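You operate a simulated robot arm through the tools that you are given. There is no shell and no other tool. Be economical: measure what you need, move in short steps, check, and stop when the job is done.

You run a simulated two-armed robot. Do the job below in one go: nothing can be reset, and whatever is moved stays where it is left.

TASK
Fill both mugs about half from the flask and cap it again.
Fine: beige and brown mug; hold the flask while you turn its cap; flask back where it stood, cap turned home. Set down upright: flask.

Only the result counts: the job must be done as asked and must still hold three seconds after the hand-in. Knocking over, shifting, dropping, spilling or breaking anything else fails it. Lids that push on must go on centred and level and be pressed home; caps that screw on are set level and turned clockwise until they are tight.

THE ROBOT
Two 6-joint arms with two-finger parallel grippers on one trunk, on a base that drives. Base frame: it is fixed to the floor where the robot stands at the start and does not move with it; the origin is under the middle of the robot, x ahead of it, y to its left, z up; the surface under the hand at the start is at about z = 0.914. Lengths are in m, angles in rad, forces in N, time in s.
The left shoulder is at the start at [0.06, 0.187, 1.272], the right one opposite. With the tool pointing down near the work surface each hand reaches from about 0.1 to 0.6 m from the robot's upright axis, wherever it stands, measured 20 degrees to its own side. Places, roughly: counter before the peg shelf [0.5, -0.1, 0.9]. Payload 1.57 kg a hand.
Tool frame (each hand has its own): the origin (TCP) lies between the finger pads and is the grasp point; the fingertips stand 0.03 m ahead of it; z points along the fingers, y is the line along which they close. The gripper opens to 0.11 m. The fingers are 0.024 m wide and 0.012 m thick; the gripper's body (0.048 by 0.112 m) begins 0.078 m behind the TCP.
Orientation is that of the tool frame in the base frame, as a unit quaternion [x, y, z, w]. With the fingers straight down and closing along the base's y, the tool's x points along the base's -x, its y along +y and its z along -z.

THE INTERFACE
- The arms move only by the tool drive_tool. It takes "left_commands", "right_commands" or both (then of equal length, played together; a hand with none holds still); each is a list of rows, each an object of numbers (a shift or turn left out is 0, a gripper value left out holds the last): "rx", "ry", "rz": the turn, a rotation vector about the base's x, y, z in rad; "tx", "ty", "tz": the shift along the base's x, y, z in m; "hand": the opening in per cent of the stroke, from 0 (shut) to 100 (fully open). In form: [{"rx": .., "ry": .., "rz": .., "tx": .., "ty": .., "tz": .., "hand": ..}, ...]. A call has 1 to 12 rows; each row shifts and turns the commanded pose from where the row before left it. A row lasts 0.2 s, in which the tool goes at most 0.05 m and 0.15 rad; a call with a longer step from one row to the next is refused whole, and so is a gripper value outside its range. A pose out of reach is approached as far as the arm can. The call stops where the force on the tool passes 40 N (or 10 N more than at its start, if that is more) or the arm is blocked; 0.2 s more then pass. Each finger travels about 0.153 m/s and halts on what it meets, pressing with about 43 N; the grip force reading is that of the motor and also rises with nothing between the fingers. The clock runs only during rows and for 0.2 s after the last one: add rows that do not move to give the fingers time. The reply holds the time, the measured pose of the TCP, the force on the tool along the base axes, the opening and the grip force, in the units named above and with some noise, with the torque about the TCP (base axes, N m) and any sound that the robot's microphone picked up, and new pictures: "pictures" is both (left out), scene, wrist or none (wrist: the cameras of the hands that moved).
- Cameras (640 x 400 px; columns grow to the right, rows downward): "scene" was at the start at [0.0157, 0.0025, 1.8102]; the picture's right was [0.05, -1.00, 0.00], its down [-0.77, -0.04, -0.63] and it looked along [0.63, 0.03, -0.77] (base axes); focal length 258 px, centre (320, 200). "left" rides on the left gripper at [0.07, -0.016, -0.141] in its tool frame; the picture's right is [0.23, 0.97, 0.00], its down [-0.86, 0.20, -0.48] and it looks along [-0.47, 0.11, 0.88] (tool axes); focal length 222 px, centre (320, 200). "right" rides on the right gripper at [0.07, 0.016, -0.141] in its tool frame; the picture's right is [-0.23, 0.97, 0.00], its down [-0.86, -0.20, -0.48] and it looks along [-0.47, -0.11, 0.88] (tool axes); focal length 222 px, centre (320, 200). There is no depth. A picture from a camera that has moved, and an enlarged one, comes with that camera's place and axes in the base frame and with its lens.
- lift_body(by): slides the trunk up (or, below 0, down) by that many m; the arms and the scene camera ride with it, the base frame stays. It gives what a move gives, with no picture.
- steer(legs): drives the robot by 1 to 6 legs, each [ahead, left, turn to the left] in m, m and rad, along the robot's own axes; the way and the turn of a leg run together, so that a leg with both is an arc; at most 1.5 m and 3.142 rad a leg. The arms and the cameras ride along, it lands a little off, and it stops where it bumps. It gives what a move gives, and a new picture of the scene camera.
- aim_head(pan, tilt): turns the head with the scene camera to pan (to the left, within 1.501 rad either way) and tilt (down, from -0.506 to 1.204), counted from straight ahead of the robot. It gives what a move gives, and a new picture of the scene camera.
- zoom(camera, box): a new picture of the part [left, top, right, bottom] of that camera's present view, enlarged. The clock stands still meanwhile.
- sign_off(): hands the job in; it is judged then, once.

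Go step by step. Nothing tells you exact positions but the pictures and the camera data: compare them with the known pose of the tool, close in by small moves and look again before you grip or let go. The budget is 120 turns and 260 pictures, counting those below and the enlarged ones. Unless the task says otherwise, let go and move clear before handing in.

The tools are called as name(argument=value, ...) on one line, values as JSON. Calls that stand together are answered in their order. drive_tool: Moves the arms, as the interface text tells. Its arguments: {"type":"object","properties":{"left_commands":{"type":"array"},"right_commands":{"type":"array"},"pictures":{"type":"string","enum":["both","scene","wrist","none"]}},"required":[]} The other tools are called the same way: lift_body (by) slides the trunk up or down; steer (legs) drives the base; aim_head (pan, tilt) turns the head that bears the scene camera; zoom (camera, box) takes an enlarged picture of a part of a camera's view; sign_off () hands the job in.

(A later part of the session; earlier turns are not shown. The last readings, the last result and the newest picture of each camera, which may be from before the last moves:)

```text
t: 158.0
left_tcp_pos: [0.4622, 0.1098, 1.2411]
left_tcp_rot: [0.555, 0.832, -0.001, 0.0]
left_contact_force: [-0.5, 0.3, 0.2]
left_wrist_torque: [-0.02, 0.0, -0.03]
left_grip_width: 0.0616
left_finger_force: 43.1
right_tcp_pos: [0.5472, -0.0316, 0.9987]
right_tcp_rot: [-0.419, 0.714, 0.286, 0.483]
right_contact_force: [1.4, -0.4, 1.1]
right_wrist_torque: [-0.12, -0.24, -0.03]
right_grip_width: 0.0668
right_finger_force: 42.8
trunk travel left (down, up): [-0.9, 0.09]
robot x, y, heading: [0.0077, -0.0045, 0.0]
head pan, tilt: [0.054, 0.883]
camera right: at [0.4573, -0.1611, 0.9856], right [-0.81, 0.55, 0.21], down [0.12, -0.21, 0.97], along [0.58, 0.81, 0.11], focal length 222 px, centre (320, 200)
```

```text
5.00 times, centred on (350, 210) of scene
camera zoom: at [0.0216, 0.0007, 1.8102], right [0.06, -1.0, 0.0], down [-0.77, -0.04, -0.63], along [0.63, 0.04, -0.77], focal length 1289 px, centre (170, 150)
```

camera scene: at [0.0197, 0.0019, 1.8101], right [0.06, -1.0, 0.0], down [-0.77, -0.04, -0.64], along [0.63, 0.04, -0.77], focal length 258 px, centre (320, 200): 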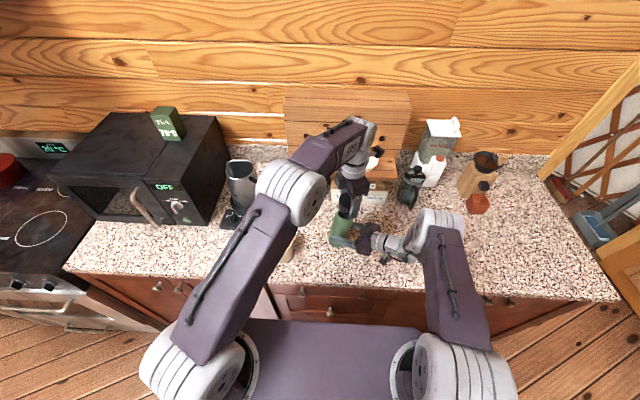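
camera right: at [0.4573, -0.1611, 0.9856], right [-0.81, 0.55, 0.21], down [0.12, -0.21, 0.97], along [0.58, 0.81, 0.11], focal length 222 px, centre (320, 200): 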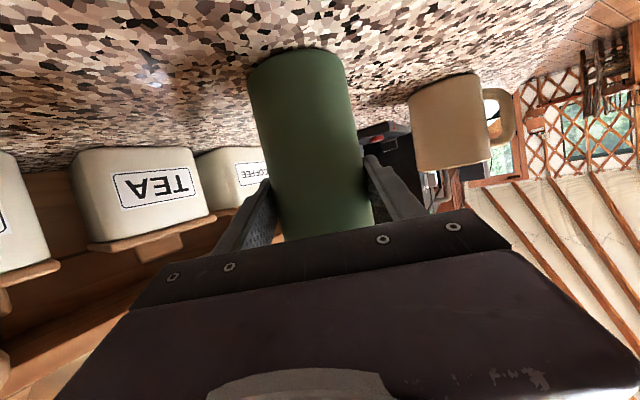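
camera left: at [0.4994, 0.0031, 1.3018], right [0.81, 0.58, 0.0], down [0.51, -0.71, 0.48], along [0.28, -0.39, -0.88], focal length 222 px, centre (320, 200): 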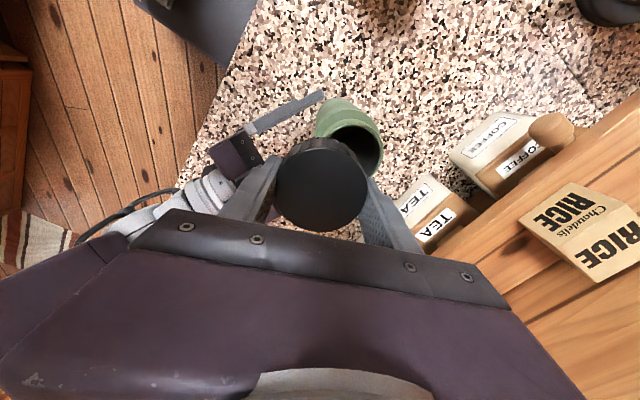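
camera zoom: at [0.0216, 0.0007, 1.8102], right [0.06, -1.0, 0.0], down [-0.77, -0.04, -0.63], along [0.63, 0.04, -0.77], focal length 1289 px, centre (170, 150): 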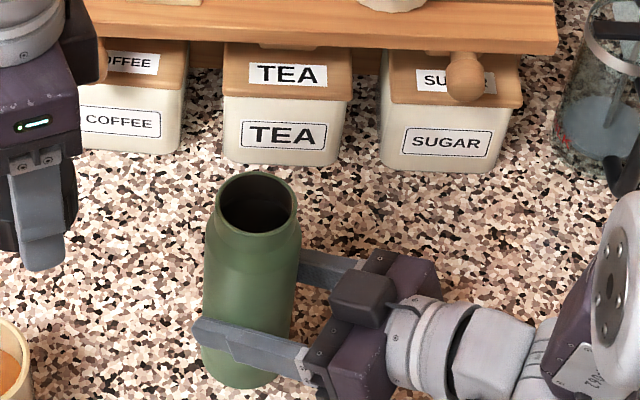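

The grip is good and the flask stands flat at about (0.547, -0.028). I'm winding the cap hand back counter-clockwise for a full clockwise stroke.

drive_tool(left_commands=[{"rz": 0.148}, {"rz": 0.148}, {"rz": 0.148}, {"rz": 0.148}, {"rz": 0.148}, {"rz": 0.148}, {"rz": 0.148}, {"rz": 0.148}, {"rz": 0.148}, {"rz": 0.148}, {"rz": 0.148}, {"rz": 0.148}], pictures="none")

drive_tool(left_commands=[{"rz": 0.148}, {"rz": 0.148}, {"rz": 0.148}, {"rz": 0.148}, {"rz": 0.14}, {"rz": 0.14, "tx": 0.01, "ty": -0.04}, {"rz": 0.14, "tx": 0.02, "ty": -0.04, "tz": -0.01}, {"rz": 0.14, "tx": 0.02, "ty": -0.04, "tz": -0.02}, {"tx": 0.02, "ty": -0.017, "tz": -0.02}, {"tx": 0.015, "tz": -0.02}, {}], pictures="wrist")

zoom(camera="scene", box=[310, 170, 390, 250])

```text
t: 160.6
left_tcp_pos: [0.4594, 0.1112, 1.2426]
left_tcp_rot: [-0.295, 0.955, -0.001, -0.001]
left_contact_force: [-0.9, 0.6, -0.4]
left_wrist_torque: [0.02, 0.01, 0.0]
left_grip_width: 0.0616
left_finger_force: 43.3
right_tcp_pos: [0.5479, -0.0326, 0.9977]
right_tcp_rot: [-0.418, 0.714, 0.285, 0.483]
right_contact_force: [0.8, -0.3, 2.0]
right_wrist_torque: [0.06, -0.1, 0.01]
right_grip_width: 0.0669
right_finger_force: 43.1
trunk travel left (down, up): [-0.9, 0.09]
robot x, y, heading: [0.0059, -0.0026, -0.002]
head pan, tilt: [0.054, 0.883]
```

```text
t: 163.0
left_tcp_pos: [0.545, -0.0249, 1.1715]
left_tcp_rot: [0.768, -0.641, 0.0, -0.001]
left_contact_force: [0.1, 0.7, 1.0]
left_wrist_torque: [-0.01, -0.01, 0.0]
left_grip_width: 0.0616
left_finger_force: 42.8
right_tcp_pos: [0.5478, -0.0318, 0.999]
right_tcp_rot: [-0.419, 0.714, 0.286, 0.482]
right_contact_force: [-0.5, -0.5, 1.3]
right_wrist_torque: [0.11, -0.03, -0.02]
right_grip_width: 0.0667
right_finger_force: 42.7
trunk travel left (down, up): [-0.9, 0.09]
robot x, y, heading: [0.0047, 0.0013, -0.001]
head pan, tilt: [0.054, 0.883]
camera left: at [0.574, -0.0909, 1.3126], right [-0.92, -0.4, 0.0], down [-0.35, 0.81, 0.48], along [-0.19, 0.44, -0.88], focal length 222 px, centre (320, 200)
```

left: 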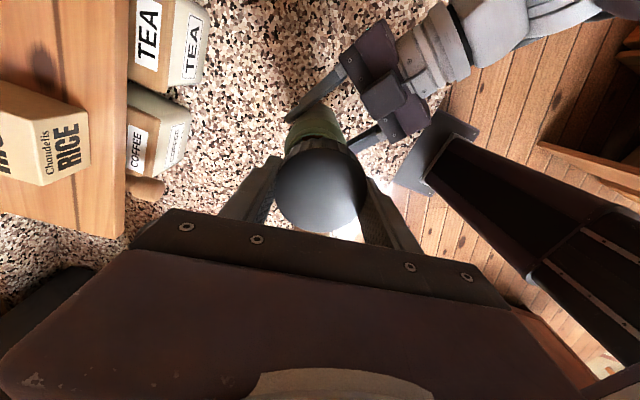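

```text
5.00 times, centred on (350, 210) of scene
camera zoom: at [0.0213, 0.0009, 1.8101], right [0.06, -1.0, 0.0], down [-0.77, -0.04, -0.63], along [0.63, 0.04, -0.77], focal length 1289 px, centre (170, 150)
```

zoom: 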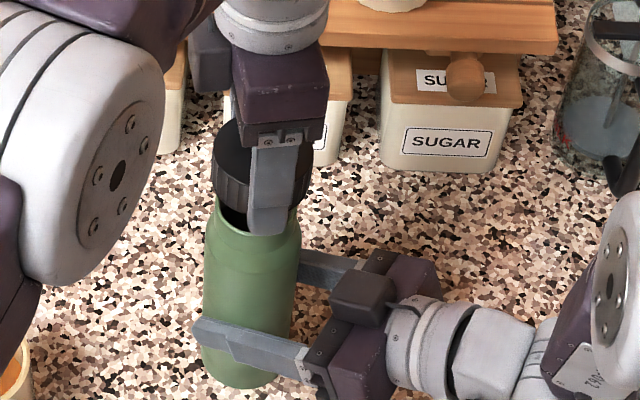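

Aligned. I'm lowering the cap onto the mouth.

drive_tool(left_commands=[{"tx": 0.001, "ty": -0.001, "tz": -0.015}, {"tx": 0.001, "ty": -0.001, "tz": -0.015}, {"tz": -0.008}, {"tz": -0.003}, {}], pictures="none")

```text
t: 164.2
left_tcp_pos: [0.5459, -0.0266, 1.13]
left_tcp_rot: [0.768, -0.641, 0.001, 0.0]
left_contact_force: [-3.9, -0.6, 5.1]
left_wrist_torque: [0.06, -0.13, 0.01]
left_grip_width: 0.0613
left_finger_force: 43.0
right_tcp_pos: [0.5478, -0.0316, 0.998]
right_tcp_rot: [-0.419, 0.713, 0.287, 0.483]
right_contact_force: [4.4, 1.2, -0.4]
right_wrist_torque: [0.02, 0.22, -0.03]
right_grip_width: 0.0666
right_finger_force: 43.2
trunk travel left (down, up): [-0.9, 0.09]
robot x, y, heading: [0.0054, -0.0037, -0.001]
head pan, tilt: [0.054, 0.883]
```

Light contact, so I'm trimming sideways and then turning clockwise.

drive_tool(left_commands=[{"tx": -0.0006, "rz": -0.12}, {"rz": -0.14}, {"rz": -0.14}, {"rz": -0.14}, {"rz": -0.14}, {"rz": -0.14}, {}], pictures="none")

```text
t: 165.8
left_tcp_pos: [0.5449, -0.0274, 1.1305]
left_tcp_rot: [-0.447, 0.894, -0.002, -0.001]
left_contact_force: [1.6, 0.6, 3.2]
left_wrist_torque: [-0.01, -0.12, 0.01]
left_grip_width: 0.0618
left_finger_force: 42.9
right_tcp_pos: [0.5485, -0.0313, 0.9995]
right_tcp_rot: [-0.419, 0.713, 0.287, 0.483]
right_contact_force: [-0.9, -0.4, 0.4]
right_wrist_torque: [0.05, 0.03, 0.01]
right_grip_width: 0.0668
right_finger_force: 43.3
trunk travel left (down, up): [-0.9, 0.09]
robot x, y, heading: [0.0089, -0.0028, 0.001]
head pan, tilt: [0.054, 0.883]
```

Forces are low and even. I'm continuing with a touch more pressure.

drive_tool(left_commands=[{"rz": -0.14, "tz": -0.0008}, {"rz": -0.14}, {"rz": -0.14}, {"rz": -0.14}, {"rz": -0.14}, {"rz": -0.14}, {"rz": -0.14}, {}], pictures="none")

```text
t: 167.6
left_tcp_pos: [0.5449, -0.0277, 1.1297]
left_tcp_rot: [0.025, 1.0, -0.001, 0.0]
left_contact_force: [-0.2, -0.1, -0.4]
left_wrist_torque: [0.04, -0.01, 0.02]
left_grip_width: 0.0619
left_finger_force: 43.4
right_tcp_pos: [0.5475, -0.0309, 0.9982]
right_tcp_rot: [-0.418, 0.714, 0.285, 0.483]
right_contact_force: [-0.5, 1.5, -0.8]
right_wrist_torque: [0.02, 0.0, 0.0]
right_grip_width: 0.0669
right_finger_force: 43.1
trunk travel left (down, up): [-0.9, 0.09]
robot x, y, heading: [0.0061, -0.0014, 0.002]
head pan, tilt: [0.054, 0.883]
```

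The load stays near zero while following down, as if it's threading. I'll do a small pull test.

drive_tool(left_commands=[{"tz": 0.001}, {"tz": 0.001}, {}], pictures="none")

```text
t: 168.4
left_tcp_pos: [0.5458, -0.0279, 1.1316]
left_tcp_rot: [0.024, 1.0, 0.0, -0.001]
left_contact_force: [-0.5, 0.1, -0.1]
left_wrist_torque: [-0.01, 0.05, -0.01]
left_grip_width: 0.0619
left_finger_force: 42.8
right_tcp_pos: [0.5484, -0.0308, 0.9997]
right_tcp_rot: [-0.418, 0.714, 0.285, 0.483]
right_contact_force: [-0.6, 1.2, 0.2]
right_wrist_torque: [0.03, -0.06, 0.04]
right_grip_width: 0.0666
right_finger_force: 42.5
trunk travel left (down, up): [-0.9, 0.09]
robot x, y, heading: [0.0061, 0.0006, 0.003]
head pan, tilt: [0.054, 0.883]
```

Not caught yet; contact is simply lower at this angle. I'll press down until firm contact, then turn.

drive_tool(left_commands=[{"tz": -0.002}, {"tz": -0.001}, {"tz": -0.001}, {}], pictures="none")

```text
t: 169.4
left_tcp_pos: [0.5454, -0.0281, 1.1271]
left_tcp_rot: [0.025, 1.0, -0.001, -0.001]
left_contact_force: [-0.3, -0.6, -0.4]
left_wrist_torque: [-0.01, 0.02, -0.01]
left_grip_width: 0.0618
left_finger_force: 43.1
right_tcp_pos: [0.548, -0.032, 0.9993]
right_tcp_rot: [-0.418, 0.714, 0.286, 0.483]
right_contact_force: [-0.7, 1.2, 0.3]
right_wrist_torque: [0.11, -0.03, 0.05]
right_grip_width: 0.0667
right_finger_force: 43.0
trunk travel left (down, up): [-0.9, 0.09]
robot x, y, heading: [0.0057, -0.0031, -0.001]
head pan, tilt: [0.054, 0.883]
```

drive_tool(left_commands=[{"tz": -0.001}, {"tz": -0.001}, {"tz": -0.001}, {}], pictures="none")

```text
t: 170.4
left_tcp_pos: [0.5442, -0.0283, 1.125]
left_tcp_rot: [0.025, 1.0, -0.001, -0.001]
left_contact_force: [-0.4, 0.3, -0.5]
left_wrist_torque: [0.02, -0.04, -0.01]
left_grip_width: 0.0616
left_finger_force: 43.6
right_tcp_pos: [0.5475, -0.0313, 0.9996]
right_tcp_rot: [-0.418, 0.714, 0.286, 0.484]
right_contact_force: [-0.6, 0.9, 0.8]
right_wrist_torque: [0.07, 0.0, 0.01]
right_grip_width: 0.0668
right_finger_force: 43.0
trunk travel left (down, up): [-0.9, 0.09]
robot x, y, heading: [0.0049, 0.001, -0.0]
head pan, tilt: [0.054, 0.883]
```

zoom(camera="scene", box=[310, 170, 390, 250])

zoom(camera="left", box=[220, 80, 420, 240])

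```text
5.00 times, centred on (350, 210) of scene
camera zoom: at [0.0213, 0.001, 1.8102], right [0.06, -1.0, 0.0], down [-0.77, -0.04, -0.63], along [0.63, 0.04, -0.77], focal length 1289 px, centre (170, 150)
```

zoom: 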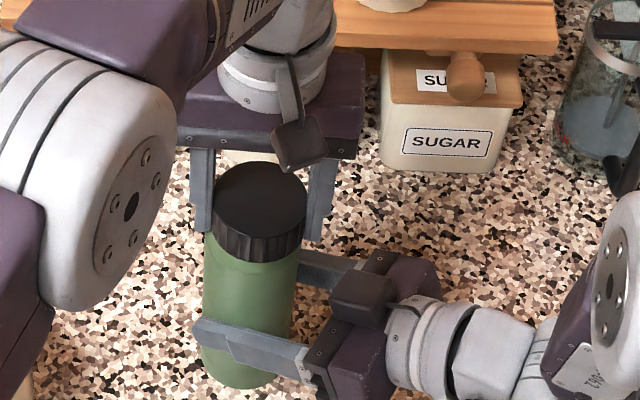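

```text
2.50 times, centred on (320, 160) of left
camera zoom: at [0.4753, -0.041, 1.2651], right [-0.18, 0.98, 0.0], down [0.86, 0.16, 0.48], along [0.47, 0.08, -0.88], focal length 555 px, centre (320, 300)
```

zoom: 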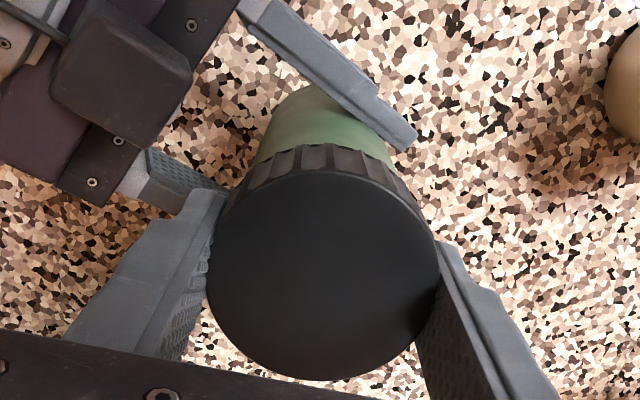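

It looks well seated and level. I'm continuing down gently to firm contact.

drive_tool(left_commands=[{"tz": -0.001}, {"tz": -0.001}, {}], pictures="none")

```text
t: 171.2
left_tcp_pos: [0.5451, -0.0284, 1.1238]
left_tcp_rot: [0.024, 1.0, -0.001, -0.001]
left_contact_force: [0.3, 0.6, -0.1]
left_wrist_torque: [-0.02, -0.02, 0.0]
left_grip_width: 0.0619
left_finger_force: 43.0
right_tcp_pos: [0.5478, -0.032, 0.9986]
right_tcp_rot: [-0.419, 0.713, 0.287, 0.483]
right_contact_force: [-0.4, 0.1, 0.4]
right_wrist_torque: [0.06, -0.02, 0.05]
right_grip_width: 0.0668
right_finger_force: 42.9
trunk travel left (down, up): [-0.9, 0.09]
robot x, y, heading: [0.0045, -0.0043, 0.001]
head pan, tilt: [0.054, 0.883]
```

drive_tool(left_commands=[{"tz": -0.001}, {"tz": -0.001}, {"tz": -0.001}, {}], pictures="none")

```text
t: 172.2
left_tcp_pos: [0.5449, -0.0274, 1.122]
left_tcp_rot: [0.024, 1.0, -0.001, 0.001]
left_contact_force: [-6.8, -2.7, 39.1]
left_wrist_torque: [0.12, 0.83, 0.01]
left_grip_width: 0.0616
left_finger_force: 42.9
right_tcp_pos: [0.5475, -0.0311, 0.9991]
right_tcp_rot: [-0.42, 0.714, 0.286, 0.482]
right_contact_force: [14.2, 4.3, -15.0]
right_wrist_torque: [0.15, -0.25, -0.22]
right_grip_width: 0.0667
right_finger_force: 43.2
trunk travel left (down, up): [-0.9, 0.09]
robot x, y, heading: [0.0045, -0.0006, 0.001]
head pan, tilt: [0.054, 0.883]
```

Firm seat at 1.122. I'll back off to light pressure and turn clockwise.

drive_tool(left_commands=[{"tz": 0.0016, "tx": -0.0004}, {"rz": -0.13}, {"rz": -0.13}, {"rz": -0.13}, {"rz": -0.13}, {"rz": -0.13}, {}], pictures="none")

```text
t: 173.8
left_tcp_pos: [0.544, -0.0255, 1.1219]
left_tcp_rot: [0.344, 0.939, 0.001, 0.0]
left_contact_force: [0.1, 18.6, 32.9]
left_wrist_torque: [0.87, 0.05, 0.22]
left_grip_width: 0.0616
left_finger_force: 43.2
right_tcp_pos: [0.5465, -0.032, 0.9988]
right_tcp_rot: [-0.418, 0.714, 0.285, 0.484]
right_contact_force: [3.6, -18.2, -10.9]
right_wrist_torque: [1.12, 0.05, -0.17]
right_grip_width: 0.0668
right_finger_force: 43.3
trunk travel left (down, up): [-0.9, 0.09]
robot x, y, heading: [0.006, 0.0003, -0.002]
head pan, tilt: [0.054, 0.883]
```

The hand rather than the cap seems to be bottoming out, with fingertips on the flask's shoulder. I'll let go so the cap rests on the neck, then re-grip it higher.

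drive_tool(left_commands=[{"tz": 0.0015, "ty": 0.001}, {"tz": 0.001}, {"hand": 60}, {"hand": 66}, {"hand": 75}, {"hand": 85}, {}], pictures="wrist")

zoom(camera="scene", box=[310, 170, 390, 250])

zoom(camera="left", box=[220, 80, 420, 240])

```text
t: 175.4
left_tcp_pos: [0.5451, -0.0268, 1.123]
left_tcp_rot: [0.343, 0.939, 0.0, -0.001]
left_contact_force: [0.1, -1.1, 0.2]
left_wrist_torque: [0.0, -0.02, 0.0]
left_grip_width: 0.0936
left_finger_force: 0.0
right_tcp_pos: [0.5481, -0.0307, 1.0004]
right_tcp_rot: [-0.418, 0.714, 0.286, 0.484]
right_contact_force: [0.6, 2.3, 2.9]
right_wrist_torque: [0.11, 0.1, -0.06]
right_grip_width: 0.067
right_finger_force: 43.2
trunk travel left (down, up): [-0.9, 0.09]
robot x, y, heading: [0.008, -0.0022, -0.0]
head pan, tilt: [0.054, 0.883]
camera left: at [0.482, 0.0051, 1.2639], right [0.45, 0.89, 0.0], down [0.78, -0.4, 0.48], along [0.42, -0.22, -0.88], focal length 222 px, centre (320, 200)
```

left: 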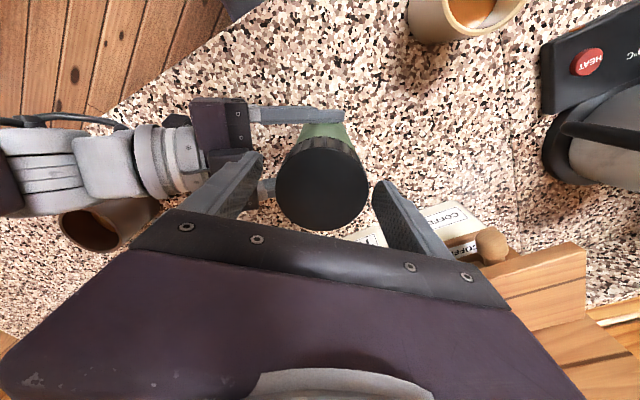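

```text
5.00 times, centred on (350, 210) of scene
camera zoom: at [0.0211, 0.0015, 1.8102], right [0.06, -1.0, 0.0], down [-0.77, -0.04, -0.63], along [0.63, 0.04, -0.77], focal length 1289 px, centre (170, 150)
```

zoom: 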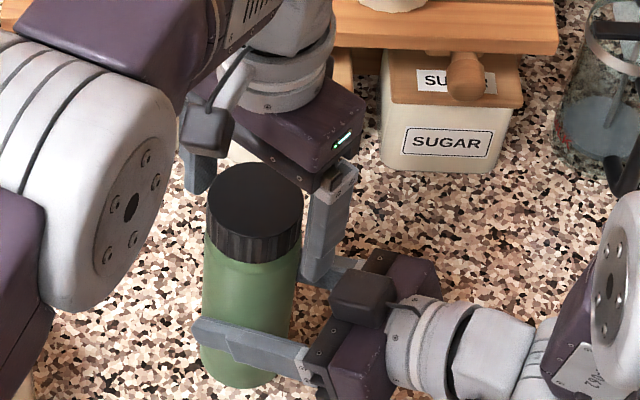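

```text
2.50 times, centred on (320, 160) of left
camera zoom: at [0.482, 0.0051, 1.2639], right [0.45, 0.89, 0.0], down [0.78, -0.4, 0.48], along [0.42, -0.22, -0.88], focal length 555 px, centre (320, 300)
```

zoom: 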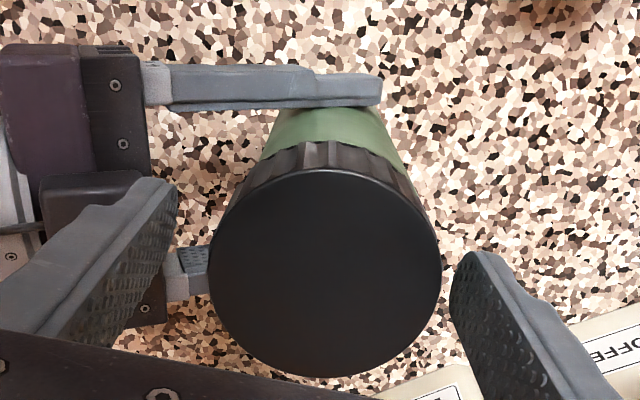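

The cap dropped and self-centred on the neck; my hand had been about 4 mm off to the side. I'm re-centring the hand, raising 6 mm and gripping again.

drive_tool(left_commands=[{"tz": 0.003, "tx": 0.0012, "ty": 0.003}, {"tz": 0.003}, {"hand": 70}, {"hand": 62}, {"hand": 57}, {"hand": 52}, {}], pictures="none")

zoom(camera="left", box=[220, 80, 420, 240])

```text
t: 177.0
left_tcp_pos: [0.5468, -0.0249, 1.1301]
left_tcp_rot: [0.343, 0.939, -0.001, -0.001]
left_contact_force: [0.0, -0.1, 0.9]
left_wrist_torque: [0.0, -0.03, 0.02]
left_grip_width: 0.0615
left_finger_force: 42.9
right_tcp_pos: [0.5479, -0.0311, 0.9985]
right_tcp_rot: [-0.419, 0.714, 0.286, 0.483]
right_contact_force: [2.4, 2.0, 5.7]
right_wrist_torque: [0.02, 0.02, -0.01]
right_grip_width: 0.0668
right_finger_force: 42.8
trunk travel left (down, up): [-0.9, 0.09]
robot x, y, heading: [0.0103, -0.0015, 0.001]
head pan, tilt: [0.054, 0.883]
```

```text
2.50 times, centred on (320, 160) of left
camera zoom: at [0.4837, 0.0078, 1.2706], right [0.45, 0.89, 0.0], down [0.78, -0.4, 0.48], along [0.42, -0.22, -0.88], focal length 555 px, centre (320, 300)
```

zoom: 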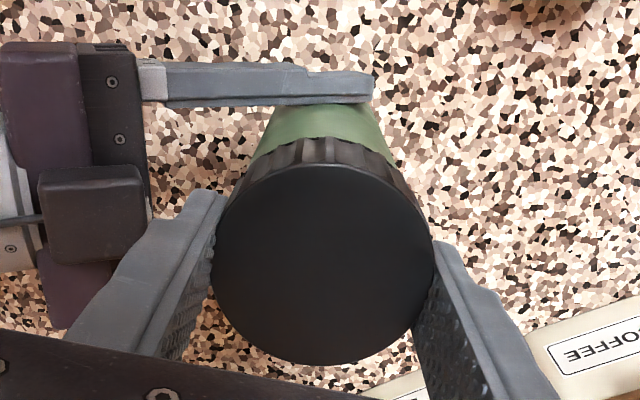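

Gripped with almost no side load. I'm pressing down lightly to find the seat.

drive_tool(left_commands=[{"tz": -0.0007}, {"tz": -0.0007}, {}], pictures="none")

```text
t: 177.8
left_tcp_pos: [0.5459, -0.0239, 1.1301]
left_tcp_rot: [0.343, 0.939, -0.001, 0.0]
left_contact_force: [3.1, -4.1, 11.3]
left_wrist_torque: [0.03, -0.12, -0.04]
left_grip_width: 0.0614
left_finger_force: 43.2
right_tcp_pos: [0.5474, -0.0317, 1.0002]
right_tcp_rot: [-0.42, 0.714, 0.286, 0.482]
right_contact_force: [4.6, 4.5, 3.2]
right_wrist_torque: [-0.47, -0.37, 0.07]
right_grip_width: 0.0667
right_finger_force: 43.2
trunk travel left (down, up): [-0.9, 0.09]
robot x, y, heading: [0.0038, -0.003, 0.004]
head pan, tilt: [0.054, 0.883]
```

Seated with about 11 N. I'm turning clockwise.

drive_tool(left_commands=[{"rz": -0.13}, {"rz": -0.13}, {"rz": -0.13}, {"rz": -0.13}, {"rz": -0.13}, {"rz": -0.13}, {}], pictures="none")

```text
t: 179.4
left_tcp_pos: [0.5457, -0.0223, 1.1297]
left_tcp_rot: [0.675, 0.738, 0.0, -0.001]
left_contact_force: [9.8, 7.8, 7.4]
left_wrist_torque: [0.39, -0.4, 0.26]
left_grip_width: 0.0613
left_finger_force: 42.9
right_tcp_pos: [0.5468, -0.0305, 0.9997]
right_tcp_rot: [-0.419, 0.713, 0.286, 0.484]
right_contact_force: [-3.3, -7.6, 8.2]
right_wrist_torque: [0.52, -0.94, -0.08]
right_grip_width: 0.0666
right_finger_force: 43.0
trunk travel left (down, up): [-0.9, 0.09]
robot x, y, heading: [0.0048, -0.0005, 0.006]
head pan, tilt: [0.054, 0.883]
```

Behaviour has changed slightly, so I'm doing a small pull test.

drive_tool(left_commands=[{"tz": 0.001, "tx": 0.0005, "ty": 0.0004}, {"tz": 0.001}, {}], pictures="none")

```text
t: 180.2
left_tcp_pos: [0.5452, -0.0244, 1.1324]
left_tcp_rot: [0.675, 0.738, -0.002, -0.003]
left_contact_force: [0.3, 0.0, 0.5]
left_wrist_torque: [0.01, 0.01, 0.01]
left_grip_width: 0.0612
left_finger_force: 42.5
right_tcp_pos: [0.5466, -0.0301, 0.9983]
right_tcp_rot: [-0.418, 0.714, 0.286, 0.484]
right_contact_force: [-0.5, -2.5, 8.3]
right_wrist_torque: [-0.26, 0.38, 0.05]
right_grip_width: 0.0668
right_finger_force: 42.6
trunk travel left (down, up): [-0.9, 0.09]
robot x, y, heading: [0.0049, -0.0048, 0.003]
head pan, tilt: [0.054, 0.883]
5 turns are left
```

I have few turns left, so I'm combining steps: let the cap self-centre, wind back, re-grip, press lightly and make two long clockwise strokes, following the thread down.

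drive_tool(left_commands=[{"tz": -0.0022}, {"hand": 60}, {"hand": 66}, {"hand": 72}, {"rz": 0.146}, {"rz": 0.146}, {"rz": 0.146}, {"rz": 0.146}, {"rz": 0.146}, {"rz": 0.146}, {"rz": 0.146}, {"rz": 0.146}], pictures="none")

drive_tool(left_commands=[{"rz": 0.146}, {"rz": 0.146}, {"rz": 0.146}, {"rz": 0.146}, {"rz": 0.146}, {"rz": 0.146}, {"rz": 0.146}, {"rz": 0.146}, {"rz": 0.146}, {"rz": 0.146}, {"rz": 0.146}, {"rz": 0.146}], pictures="none")

drive_tool(left_commands=[{"rz": 0.146}, {"rz": 0.146}, {"rz": 0.146}, {"rz": 0.146}, {"hand": 62}, {"hand": 57}, {"hand": 50}, {"hand": 30}, {}, {"tz": -0.0006}, {"tz": -0.0006}, {}], pictures="none")

drive_tool(left_commands=[{"rz": -0.146, "tz": -6e-05}, {"rz": -0.146, "tz": -6e-05}, {"rz": -0.146, "tz": -6e-05}, {"rz": -0.146, "tz": -6e-05}, {"rz": -0.146, "tz": -6e-05}, {"rz": -0.146, "tz": -6e-05}, {"rz": -0.146, "tz": -6e-05}, {"rz": -0.146, "tz": -6e-05}, {"rz": -0.146, "tz": -6e-05}, {"rz": -0.146, "tz": -6e-05}, {"rz": -0.146, "tz": -6e-05}, {"rz": -0.146, "tz": -6e-05}], pictures="none")

drive_tool(left_commands=[{"rz": -0.146, "tz": -6e-05}, {"rz": -0.146, "tz": -6e-05}, {"rz": -0.146, "tz": -6e-05}, {"rz": -0.146, "tz": -6e-05}, {"rz": -0.146, "tz": -6e-05}, {"rz": -0.146, "tz": -6e-05}, {"rz": -0.146, "tz": -6e-05}, {"rz": -0.146, "tz": -6e-05}, {"rz": -0.146, "tz": -6e-05}, {"rz": -0.146, "tz": -6e-05}, {"rz": -0.146, "tz": -6e-05}, {"rz": -0.146, "tz": -6e-05}], pictures="none")

drive_tool(left_commands=[{"rz": -0.146}, {"rz": -0.146}, {"rz": -0.146}, {"rz": -0.146}, {}], pictures="none")

zoom(camera="scene", box=[310, 170, 390, 250])

```text
t: 182.8
left_tcp_pos: [0.5453, -0.0246, 1.1287]
left_tcp_rot: [0.153, 0.988, -0.001, -0.001]
left_contact_force: [0.7, -0.2, 0.0]
left_wrist_torque: [-0.01, 0.02, -0.01]
left_grip_width: 0.0794
left_finger_force: 0.2
right_tcp_pos: [0.5472, -0.0313, 1.0001]
right_tcp_rot: [-0.419, 0.713, 0.286, 0.483]
right_contact_force: [-1.1, 0.3, 4.8]
right_wrist_torque: [-0.15, 0.29, 0.06]
right_grip_width: 0.0665
right_finger_force: 43.3
trunk travel left (down, up): [-0.9, 0.09]
robot x, y, heading: [0.0044, -0.0048, 0.001]
head pan, tilt: [0.054, 0.883]
```

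```text
t: 185.4
left_tcp_pos: [0.5458, -0.0239, 1.127]
left_tcp_rot: [-0.661, 0.75, -0.001, 0.001]
left_contact_force: [0.3, 0.2, -0.4]
left_wrist_torque: [-0.01, 0.01, 0.0]
left_grip_width: 0.0791
left_finger_force: 0.1
right_tcp_pos: [0.5472, -0.031, 0.9982]
right_tcp_rot: [-0.419, 0.714, 0.286, 0.483]
right_contact_force: [-0.3, -0.3, 2.1]
right_wrist_torque: [-0.11, 0.22, 0.04]
right_grip_width: 0.0665
right_finger_force: 42.6
trunk travel left (down, up): [-0.9, 0.09]
robot x, y, heading: [0.0074, -0.0037, -0.0]
head pan, tilt: [0.054, 0.883]
```

```text
t: 188.0
left_tcp_pos: [0.5462, -0.023, 1.1283]
left_tcp_rot: [0.849, -0.529, 0.001, 0.0]
left_contact_force: [1.1, 0.9, 3.4]
left_wrist_torque: [0.05, -0.06, -0.02]
left_grip_width: 0.0611
left_finger_force: 43.1
right_tcp_pos: [0.5477, -0.0314, 0.999]
right_tcp_rot: [-0.419, 0.714, 0.286, 0.482]
right_contact_force: [1.4, -0.3, 1.3]
right_wrist_torque: [-0.12, 0.05, 0.04]
right_grip_width: 0.0665
right_finger_force: 43.1
trunk travel left (down, up): [-0.9, 0.09]
robot x, y, heading: [0.0055, -0.0063, 0.004]
head pan, tilt: [0.054, 0.883]
```

```text
t: 190.6
left_tcp_pos: [0.5456, -0.0238, 1.1278]
left_tcp_rot: [-0.134, 0.991, -0.001, -0.001]
left_contact_force: [2.9, -1.1, 10.7]
left_wrist_torque: [0.02, -0.36, 0.14]
left_grip_width: 0.0615
left_finger_force: 43.2
right_tcp_pos: [0.5467, -0.0313, 0.9994]
right_tcp_rot: [-0.418, 0.714, 0.286, 0.483]
right_contact_force: [-2.9, 1.9, 0.7]
right_wrist_torque: [-0.27, 0.28, -0.12]
right_grip_width: 0.0667
right_finger_force: 43.2
trunk travel left (down, up): [-0.9, 0.09]
robot x, y, heading: [0.0056, -0.0004, 0.002]
head pan, tilt: [0.054, 0.883]
```

```text
t: 192.7
left_tcp_pos: [0.5449, -0.0237, 1.1272]
left_tcp_rot: [0.508, 0.862, 0.0, 0.002]
left_contact_force: [-1.1, 0.5, 7.6]
left_wrist_torque: [0.16, 0.01, 0.05]
left_grip_width: 0.0611
left_finger_force: 43.1
right_tcp_pos: [0.5472, -0.031, 0.9989]
right_tcp_rot: [-0.418, 0.714, 0.286, 0.484]
right_contact_force: [0.3, 1.1, 2.7]
right_wrist_torque: [-0.06, 0.6, -0.08]
right_grip_width: 0.0666
right_finger_force: 43.2
trunk travel left (down, up): [-0.9, 0.09]
robot x, y, heading: [0.0046, -0.0053, 0.004]
head pan, tilt: [0.054, 0.883]
stopped in row 10 (left hand): the force on the tool passed its limit at 40 N (the readings are from after the stop); the commanded pose is now the measured one
```

```text
t: 193.9
left_tcp_pos: [0.547, -0.0241, 1.1264]
left_tcp_rot: [0.735, 0.678, 0.0, 0.001]
left_contact_force: [-0.8, 1.9, 13.7]
left_wrist_torque: [0.17, -0.1, -0.01]
left_grip_width: 0.0614
left_finger_force: 43.0
right_tcp_pos: [0.5469, -0.0308, 0.9983]
right_tcp_rot: [-0.418, 0.714, 0.285, 0.483]
right_contact_force: [4.5, -0.8, 0.0]
right_wrist_torque: [0.14, 0.36, -0.02]
right_grip_width: 0.0664
right_finger_force: 42.7
trunk travel left (down, up): [-0.9, 0.09]
robot x, y, heading: [0.008, -0.0019, 0.005]
head pan, tilt: [0.054, 0.883]
```

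```text
5.00 times, centred on (350, 210) of scene
camera zoom: at [0.0198, 0.0014, 1.8102], right [0.06, -1.0, 0.0], down [-0.77, -0.04, -0.64], along [0.63, 0.04, -0.77], focal length 1289 px, centre (170, 150)
4 turns are left
```

zoom: 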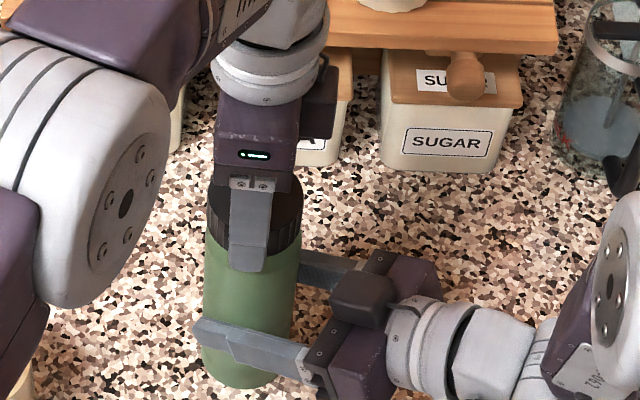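

Height is stepping down as I turn (1.1283 to 1.1264), which suggests the thread is drawing in. I'm doing another regrip and a full clockwise stroke, a pull test, then a further stroke.

drive_tool(left_commands=[{"hand": 60}, {"hand": 66}, {"hand": 72}, {"rz": 0.146}, {"rz": 0.146}, {"rz": 0.146}, {"rz": 0.146}, {"rz": 0.146}, {"rz": 0.146}, {"rz": 0.146}, {"rz": 0.146}, {"rz": 0.146}], pictures="none")

drive_tool(left_commands=[{"rz": 0.146}, {"rz": 0.146}, {"rz": 0.146}, {"rz": 0.146}, {"rz": 0.146}, {"rz": 0.146}, {"rz": 0.146}, {"rz": 0.146}, {"rz": 0.146}, {"rz": 0.146}, {"rz": 0.146}, {"rz": 0.146}], pictures="none")

drive_tool(left_commands=[{"rz": 0.146}, {"rz": 0.146}, {"rz": 0.146}, {"rz": 0.146}, {"hand": 62}, {"hand": 57}, {"hand": 50}, {"hand": 30}, {}, {"tz": -0.0004}, {}], pictures="none")

drive_tool(left_commands=[{"rz": -0.146, "tz": -6e-05}, {"rz": -0.146, "tz": -6e-05}, {"rz": -0.146, "tz": -6e-05}, {"rz": -0.146, "tz": -6e-05}, {"rz": -0.146, "tz": -6e-05}, {"rz": -0.146, "tz": -6e-05}, {"rz": -0.146, "tz": -6e-05}, {"rz": -0.146, "tz": -6e-05}, {"rz": -0.146, "tz": -6e-05}, {"rz": -0.146, "tz": -6e-05}, {"rz": -0.146, "tz": -6e-05}, {"rz": -0.146, "tz": -6e-05}], pictures="none")

drive_tool(left_commands=[{"rz": -0.146, "tz": -6e-05}, {"rz": -0.146, "tz": -6e-05}, {"rz": -0.146, "tz": -6e-05}, {"rz": -0.146, "tz": -6e-05}, {"rz": -0.146, "tz": -6e-05}, {"rz": -0.146, "tz": -6e-05}, {"rz": -0.146, "tz": -6e-05}, {"rz": -0.146, "tz": -6e-05}, {"rz": -0.146, "tz": -6e-05}, {"rz": -0.146, "tz": -6e-05}, {"rz": -0.146, "tz": -6e-05}, {"rz": -0.146, "tz": -6e-05}], pictures="none")

drive_tool(left_commands=[{"rz": -0.146}, {"rz": -0.146}, {"rz": -0.146}, {"rz": -0.146}, {"rz": -0.146}, {"rz": -0.146}, {}], pictures="none")

drive_tool(left_commands=[{"tz": 0.001}, {"tz": 0.001}, {}], pictures="none")

zoom(camera="scene", box=[310, 170, 390, 250])

```text
t: 196.5
left_tcp_pos: [0.5476, -0.0234, 1.1257]
left_tcp_rot: [0.166, 0.986, 0.0, 0.001]
left_contact_force: [-0.3, 0.8, -1.3]
left_wrist_torque: [0.06, 0.04, -0.02]
left_grip_width: 0.0789
left_finger_force: 0.0
right_tcp_pos: [0.5467, -0.0321, 0.9978]
right_tcp_rot: [-0.419, 0.714, 0.286, 0.482]
right_contact_force: [0.4, 0.3, 7.6]
right_wrist_torque: [0.02, 0.32, 0.01]
right_grip_width: 0.0665
right_finger_force: 43.4
trunk travel left (down, up): [-0.9, 0.09]
robot x, y, heading: [0.008, -0.0044, 0.005]
head pan, tilt: [0.054, 0.883]
```

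```text
t: 199.1
left_tcp_pos: [0.5476, -0.0234, 1.1269]
left_tcp_rot: [-0.653, 0.757, 0.001, 0.0]
left_contact_force: [0.0, -0.1, 0.4]
left_wrist_torque: [0.02, -0.05, -0.01]
left_grip_width: 0.0793
left_finger_force: 0.1
right_tcp_pos: [0.5473, -0.0319, 0.9985]
right_tcp_rot: [-0.419, 0.714, 0.286, 0.482]
right_contact_force: [0.6, 0.8, 7.6]
right_wrist_torque: [-0.02, 0.21, 0.02]
right_grip_width: 0.0661
right_finger_force: 43.4
trunk travel left (down, up): [-0.9, 0.09]
robot x, y, heading: [0.0058, -0.0019, -0.001]
head pan, tilt: [0.054, 0.883]
```

```text
t: 201.5
left_tcp_pos: [0.5474, -0.0224, 1.1255]
left_tcp_rot: [0.842, -0.539, 0.001, -0.001]
left_contact_force: [17.3, 11.2, -2.3]
left_wrist_torque: [0.56, -1.02, 0.13]
left_grip_width: 0.0624
left_finger_force: 43.2
right_tcp_pos: [0.5467, -0.0325, 0.9981]
right_tcp_rot: [-0.419, 0.714, 0.286, 0.483]
right_contact_force: [-14.9, -13.0, 14.9]
right_wrist_torque: [0.72, -1.0, 0.11]
right_grip_width: 0.0664
right_finger_force: 42.9
trunk travel left (down, up): [-0.9, 0.09]
robot x, y, heading: [0.0032, -0.0001, 0.0]
head pan, tilt: [0.054, 0.883]
```

```text
t: 204.1
left_tcp_pos: [0.5465, -0.0248, 1.1259]
left_tcp_rot: [-0.124, 0.992, -0.003, 0.003]
left_contact_force: [20.3, -10.0, 4.8]
left_wrist_torque: [-0.1, -0.5, 0.07]
left_grip_width: 0.0624
left_finger_force: 43.1
right_tcp_pos: [0.5429, -0.0315, 0.9975]
right_tcp_rot: [-0.42, 0.713, 0.286, 0.482]
right_contact_force: [-25.0, 8.3, 5.4]
right_wrist_torque: [-1.47, -1.25, 0.14]
right_grip_width: 0.0672
right_finger_force: 42.4
trunk travel left (down, up): [-0.9, 0.09]
robot x, y, heading: [0.0067, -0.0022, -0.001]
head pan, tilt: [0.054, 0.883]
```

```text
t: 206.7
left_tcp_pos: [0.5466, -0.0217, 1.1251]
left_tcp_rot: [0.683, 0.73, 0.001, 0.004]
left_contact_force: [13.8, -17.5, 12.6]
left_wrist_torque: [-0.15, -1.51, 0.03]
left_grip_width: 0.062
left_finger_force: 42.4
right_tcp_pos: [0.5461, -0.0298, 0.9988]
right_tcp_rot: [-0.419, 0.714, 0.285, 0.483]
right_contact_force: [-11.0, 25.5, 1.2]
right_wrist_torque: [-1.03, -0.24, 0.04]
right_grip_width: 0.0669
right_finger_force: 42.9
trunk travel left (down, up): [-0.9, 0.09]
robot x, y, heading: [0.0029, -0.0018, 0.0]
head pan, tilt: [0.054, 0.883]
```

```text
t: 208.3
left_tcp_pos: [0.547, -0.023, 1.1235]
left_tcp_rot: [0.928, 0.371, 0.003, 0.002]
left_contact_force: [18.5, -8.0, 9.1]
left_wrist_torque: [-0.74, -1.46, -0.01]
left_grip_width: 0.0624
left_finger_force: 43.2
right_tcp_pos: [0.5483, -0.0327, 0.9993]
right_tcp_rot: [-0.42, 0.713, 0.286, 0.484]
right_contact_force: [-11.4, 8.2, 7.1]
right_wrist_torque: [0.49, -1.36, 0.0]
right_grip_width: 0.0666
right_finger_force: 43.4
trunk travel left (down, up): [-0.9, 0.09]
robot x, y, heading: [0.0018, -0.0061, 0.0]
head pan, tilt: [0.054, 0.883]
```

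```text
t: 209.1
left_tcp_pos: [0.5467, -0.024, 1.1245]
left_tcp_rot: [0.928, 0.373, 0.001, 0.001]
left_contact_force: [22.0, -4.5, -10.0]
left_wrist_torque: [-0.42, -1.04, -0.01]
left_grip_width: 0.0625
left_finger_force: 42.6
right_tcp_pos: [0.5471, -0.0316, 1.0008]
right_tcp_rot: [-0.419, 0.713, 0.286, 0.484]
right_contact_force: [-21.0, 1.5, 17.0]
right_wrist_torque: [-0.04, -1.71, 0.22]
right_grip_width: 0.0667
right_finger_force: 42.9
trunk travel left (down, up): [-0.9, 0.09]
robot x, y, heading: [0.0029, -0.0002, 0.004]
head pan, tilt: [0.054, 0.883]
```

```text
5.00 times, centred on (350, 210) of scene
camera zoom: at [0.0203, 0.0, 1.8101], right [0.06, -1.0, 0.0], down [-0.77, -0.04, -0.64], along [0.63, 0.04, -0.77], focal length 1289 px, centre (170, 150)
3 turns are left
```

zoom: 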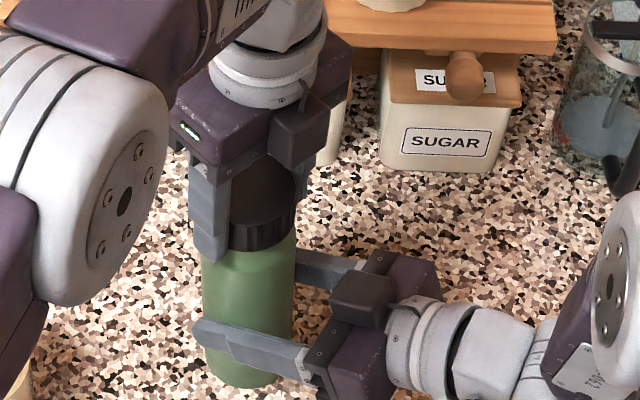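

The pull test now shows real resistance: the thread is engaged. One more regrip and a full clockwise stroke will drive it home; then the left hand releases and rises.

drive_tool(left_commands=[{"tx": 0.0015}, {"hand": 62}, {"hand": 72}, {"tz": 0.002}, {"rz": 0.146}, {"rz": 0.146}, {"rz": 0.146}, {"rz": 0.146}, {"rz": 0.146}, {"rz": 0.146}, {"rz": 0.146}, {"rz": 0.146}], pictures="none")

drive_tool(left_commands=[{"rz": 0.146}, {"rz": 0.146}, {"rz": 0.146}, {"rz": 0.146}, {"rz": 0.146}, {"rz": 0.146}, {"rz": 0.146}, {"rz": 0.146}, {"rz": 0.146}, {"rz": 0.146}, {"rz": 0.146}, {"rz": 0.146}], pictures="none")

drive_tool(left_commands=[{"rz": 0.146}, {"rz": 0.146}, {"rz": 0.146}, {"rz": 0.146}, {"rz": 0.146}, {"rz": 0.146}, {"rz": 0.146}, {"hand": 62}, {"hand": 57}, {"hand": 48}, {"hand": 30}, {}], pictures="none")

drive_tool(left_commands=[{"rz": -0.146, "tz": -6e-05}, {"rz": -0.146, "tz": -6e-05}, {"rz": -0.146, "tz": -6e-05}, {"rz": -0.146, "tz": -6e-05}, {"rz": -0.146, "tz": -6e-05}, {"rz": -0.146, "tz": -6e-05}, {"rz": -0.146, "tz": -6e-05}, {"rz": -0.146, "tz": -6e-05}, {"rz": -0.146, "tz": -6e-05}, {"rz": -0.146, "tz": -6e-05}, {"rz": -0.146, "tz": -6e-05}, {"rz": -0.146, "tz": -6e-05}], pictures="none")

drive_tool(left_commands=[{"rz": -0.146}, {"rz": -0.146}, {"rz": -0.146}, {"rz": -0.146}, {"rz": -0.146}, {"rz": -0.146}, {"rz": -0.146}, {"rz": -0.146}, {"rz": -0.146}, {"rz": -0.146}, {"rz": -0.146}, {"rz": -0.146}], pictures="none")

drive_tool(left_commands=[{"rz": -0.12}, {"rz": -0.12}, {"rz": -0.12}, {"rz": -0.12}, {}], pictures="none")

drive_tool(left_commands=[{"hand": 65}, {"hand": 85}, {"hand": 100}, {"tz": 0.02}, {"tz": 0.02}, {"tz": 0.03, "tx": -0.02}, {"tz": 0.03, "tx": -0.03}, {"tx": -0.03, "ty": 0.03, "tz": 0.02}, {"ty": 0.04, "tx": -0.02, "tz": 0.02}, {"ty": 0.045}, {"ty": 0.045}, {"ty": 0.04}], pictures="none")

zoom(camera="scene", box=[310, 170, 390, 250])

```text
t: 211.7
left_tcp_pos: [0.5475, -0.0229, 1.1266]
left_tcp_rot: [0.568, 0.823, -0.001, 0.0]
left_contact_force: [0.5, -0.6, -0.1]
left_wrist_torque: [0.02, 0.0, 0.0]
left_grip_width: 0.0793
left_finger_force: 0.1
right_tcp_pos: [0.5487, -0.0329, 0.998]
right_tcp_rot: [-0.42, 0.713, 0.287, 0.482]
right_contact_force: [3.7, -2.9, 7.3]
right_wrist_torque: [0.13, -0.39, -0.12]
right_grip_width: 0.0664
right_finger_force: 43.3
trunk travel left (down, up): [-0.9, 0.09]
robot x, y, heading: [0.0041, 0.0008, 0.0]
head pan, tilt: [0.054, 0.883]
```

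```text
t: 214.3
left_tcp_pos: [0.5493, -0.0241, 1.1273]
left_tcp_rot: [-0.27, 0.963, 0.001, 0.001]
left_contact_force: [-0.1, -0.2, 0.5]
left_wrist_torque: [-0.02, -0.01, -0.01]
left_grip_width: 0.0791
left_finger_force: 0.2
right_tcp_pos: [0.5492, -0.0312, 0.9986]
right_tcp_rot: [-0.419, 0.715, 0.285, 0.483]
right_contact_force: [2.6, -2.3, 6.9]
right_wrist_torque: [0.16, -0.34, -0.12]
right_grip_width: 0.0663
right_finger_force: 43.6
trunk travel left (down, up): [-0.9, 0.09]
robot x, y, heading: [0.0028, -0.0012, -0.0]
head pan, tilt: [0.054, 0.883]
```

```text
t: 216.9
left_tcp_pos: [0.5495, -0.0247, 1.128]
left_tcp_rot: [-0.706, 0.709, -0.001, 0.001]
left_contact_force: [20.0, -0.1, -3.5]
left_wrist_torque: [0.08, -0.37, -0.05]
left_grip_width: 0.0624
left_finger_force: 42.6
right_tcp_pos: [0.5461, -0.0315, 0.9989]
right_tcp_rot: [-0.42, 0.714, 0.287, 0.482]
right_contact_force: [-20.7, 0.0, 8.6]
right_wrist_torque: [-0.03, -2.07, 0.27]
right_grip_width: 0.0663
right_finger_force: 43.2
trunk travel left (down, up): [-0.9, 0.09]
robot x, y, heading: [0.0065, -0.0013, 0.001]
head pan, tilt: [0.054, 0.883]
```

```text
t: 219.5
left_tcp_pos: [0.5503, -0.0241, 1.129]
left_tcp_rot: [0.094, 0.996, -0.003, 0.007]
left_contact_force: [16.9, -24.3, 14.9]
left_wrist_torque: [-1.73, -0.74, 1.18]
left_grip_width: 0.0625
left_finger_force: 42.6
right_tcp_pos: [0.5454, -0.0319, 0.9986]
right_tcp_rot: [-0.42, 0.713, 0.286, 0.484]
right_contact_force: [-22.0, 25.0, 0.8]
right_wrist_torque: [-0.99, -0.87, -0.75]
right_grip_width: 0.0678
right_finger_force: 43.0
trunk travel left (down, up): [-0.9, 0.09]
robot x, y, heading: [0.0055, -0.0015, 0.004]
head pan, tilt: [0.054, 0.883]
```

```text
t: 222.1
left_tcp_pos: [0.5476, -0.0233, 1.1262]
left_tcp_rot: [0.825, 0.565, 0.001, 0.001]
left_contact_force: [10.5, -4.4, -0.1]
left_wrist_torque: [-0.2, -0.66, 1.37]
left_grip_width: 0.0616
left_finger_force: 42.7
right_tcp_pos: [0.5457, -0.0311, 0.9982]
right_tcp_rot: [-0.421, 0.714, 0.286, 0.482]
right_contact_force: [-11.5, 5.8, 0.7]
right_wrist_torque: [-0.23, -0.7, -1.24]
right_grip_width: 0.0676
right_finger_force: 42.4
trunk travel left (down, up): [-0.9, 0.09]
robot x, y, heading: [0.0066, 0.0016, 0.005]
head pan, tilt: [0.054, 0.883]
```

```text
t: 223.3
left_tcp_pos: [0.5512, -0.0224, 1.1291]
left_tcp_rot: [0.936, 0.352, 0.005, 0.005]
left_contact_force: [28.6, -10.8, 10.4]
left_wrist_torque: [-0.67, -1.22, 1.5]
left_grip_width: 0.0595
left_finger_force: 42.7
right_tcp_pos: [0.5455, -0.0313, 0.9968]
right_tcp_rot: [-0.42, 0.714, 0.287, 0.481]
right_contact_force: [-31.7, 12.8, -4.9]
right_wrist_torque: [-0.47, -2.23, -1.22]
right_grip_width: 0.0678
right_finger_force: 43.0
trunk travel left (down, up): [-0.9, 0.09]
robot x, y, heading: [0.0035, 0.0022, 0.001]
head pan, tilt: [0.054, 0.883]
```

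```text
t: 225.9
left_tcp_pos: [0.4468, 0.1787, 1.2662]
left_tcp_rot: [0.936, 0.352, 0.0, 0.001]
left_contact_force: [0.0, -0.6, -0.6]
left_wrist_torque: [-0.02, -0.01, 0.02]
left_grip_width: 0.1103
left_finger_force: 0.1
right_tcp_pos: [0.5481, -0.0304, 0.9979]
right_tcp_rot: [-0.419, 0.715, 0.286, 0.482]
right_contact_force: [-0.6, -0.1, -3.2]
right_wrist_torque: [-0.03, 0.0, -0.01]
right_grip_width: 0.0669
right_finger_force: 42.7
trunk travel left (down, up): [-0.9, 0.09]
robot x, y, heading: [0.0008, -0.0009, 0.004]
head pan, tilt: [0.054, 0.883]
```

```text
5.00 times, centred on (350, 210) of scene
camera zoom: at [0.0213, 0.0031, 1.8102], right [0.06, -1.0, 0.0], down [-0.77, -0.04, -0.63], along [0.63, 0.03, -0.77], focal length 1289 px, centre (170, 150)
2 turns are left
```

zoom: 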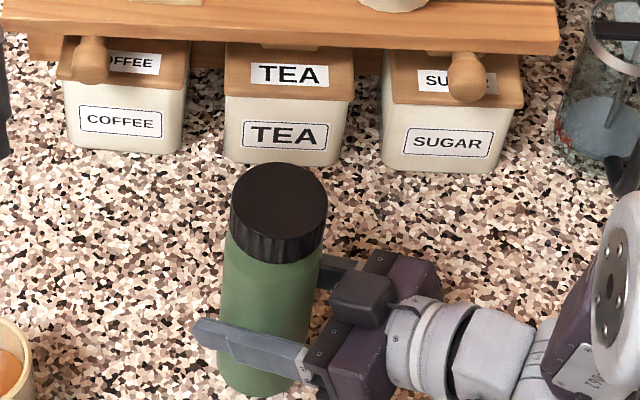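

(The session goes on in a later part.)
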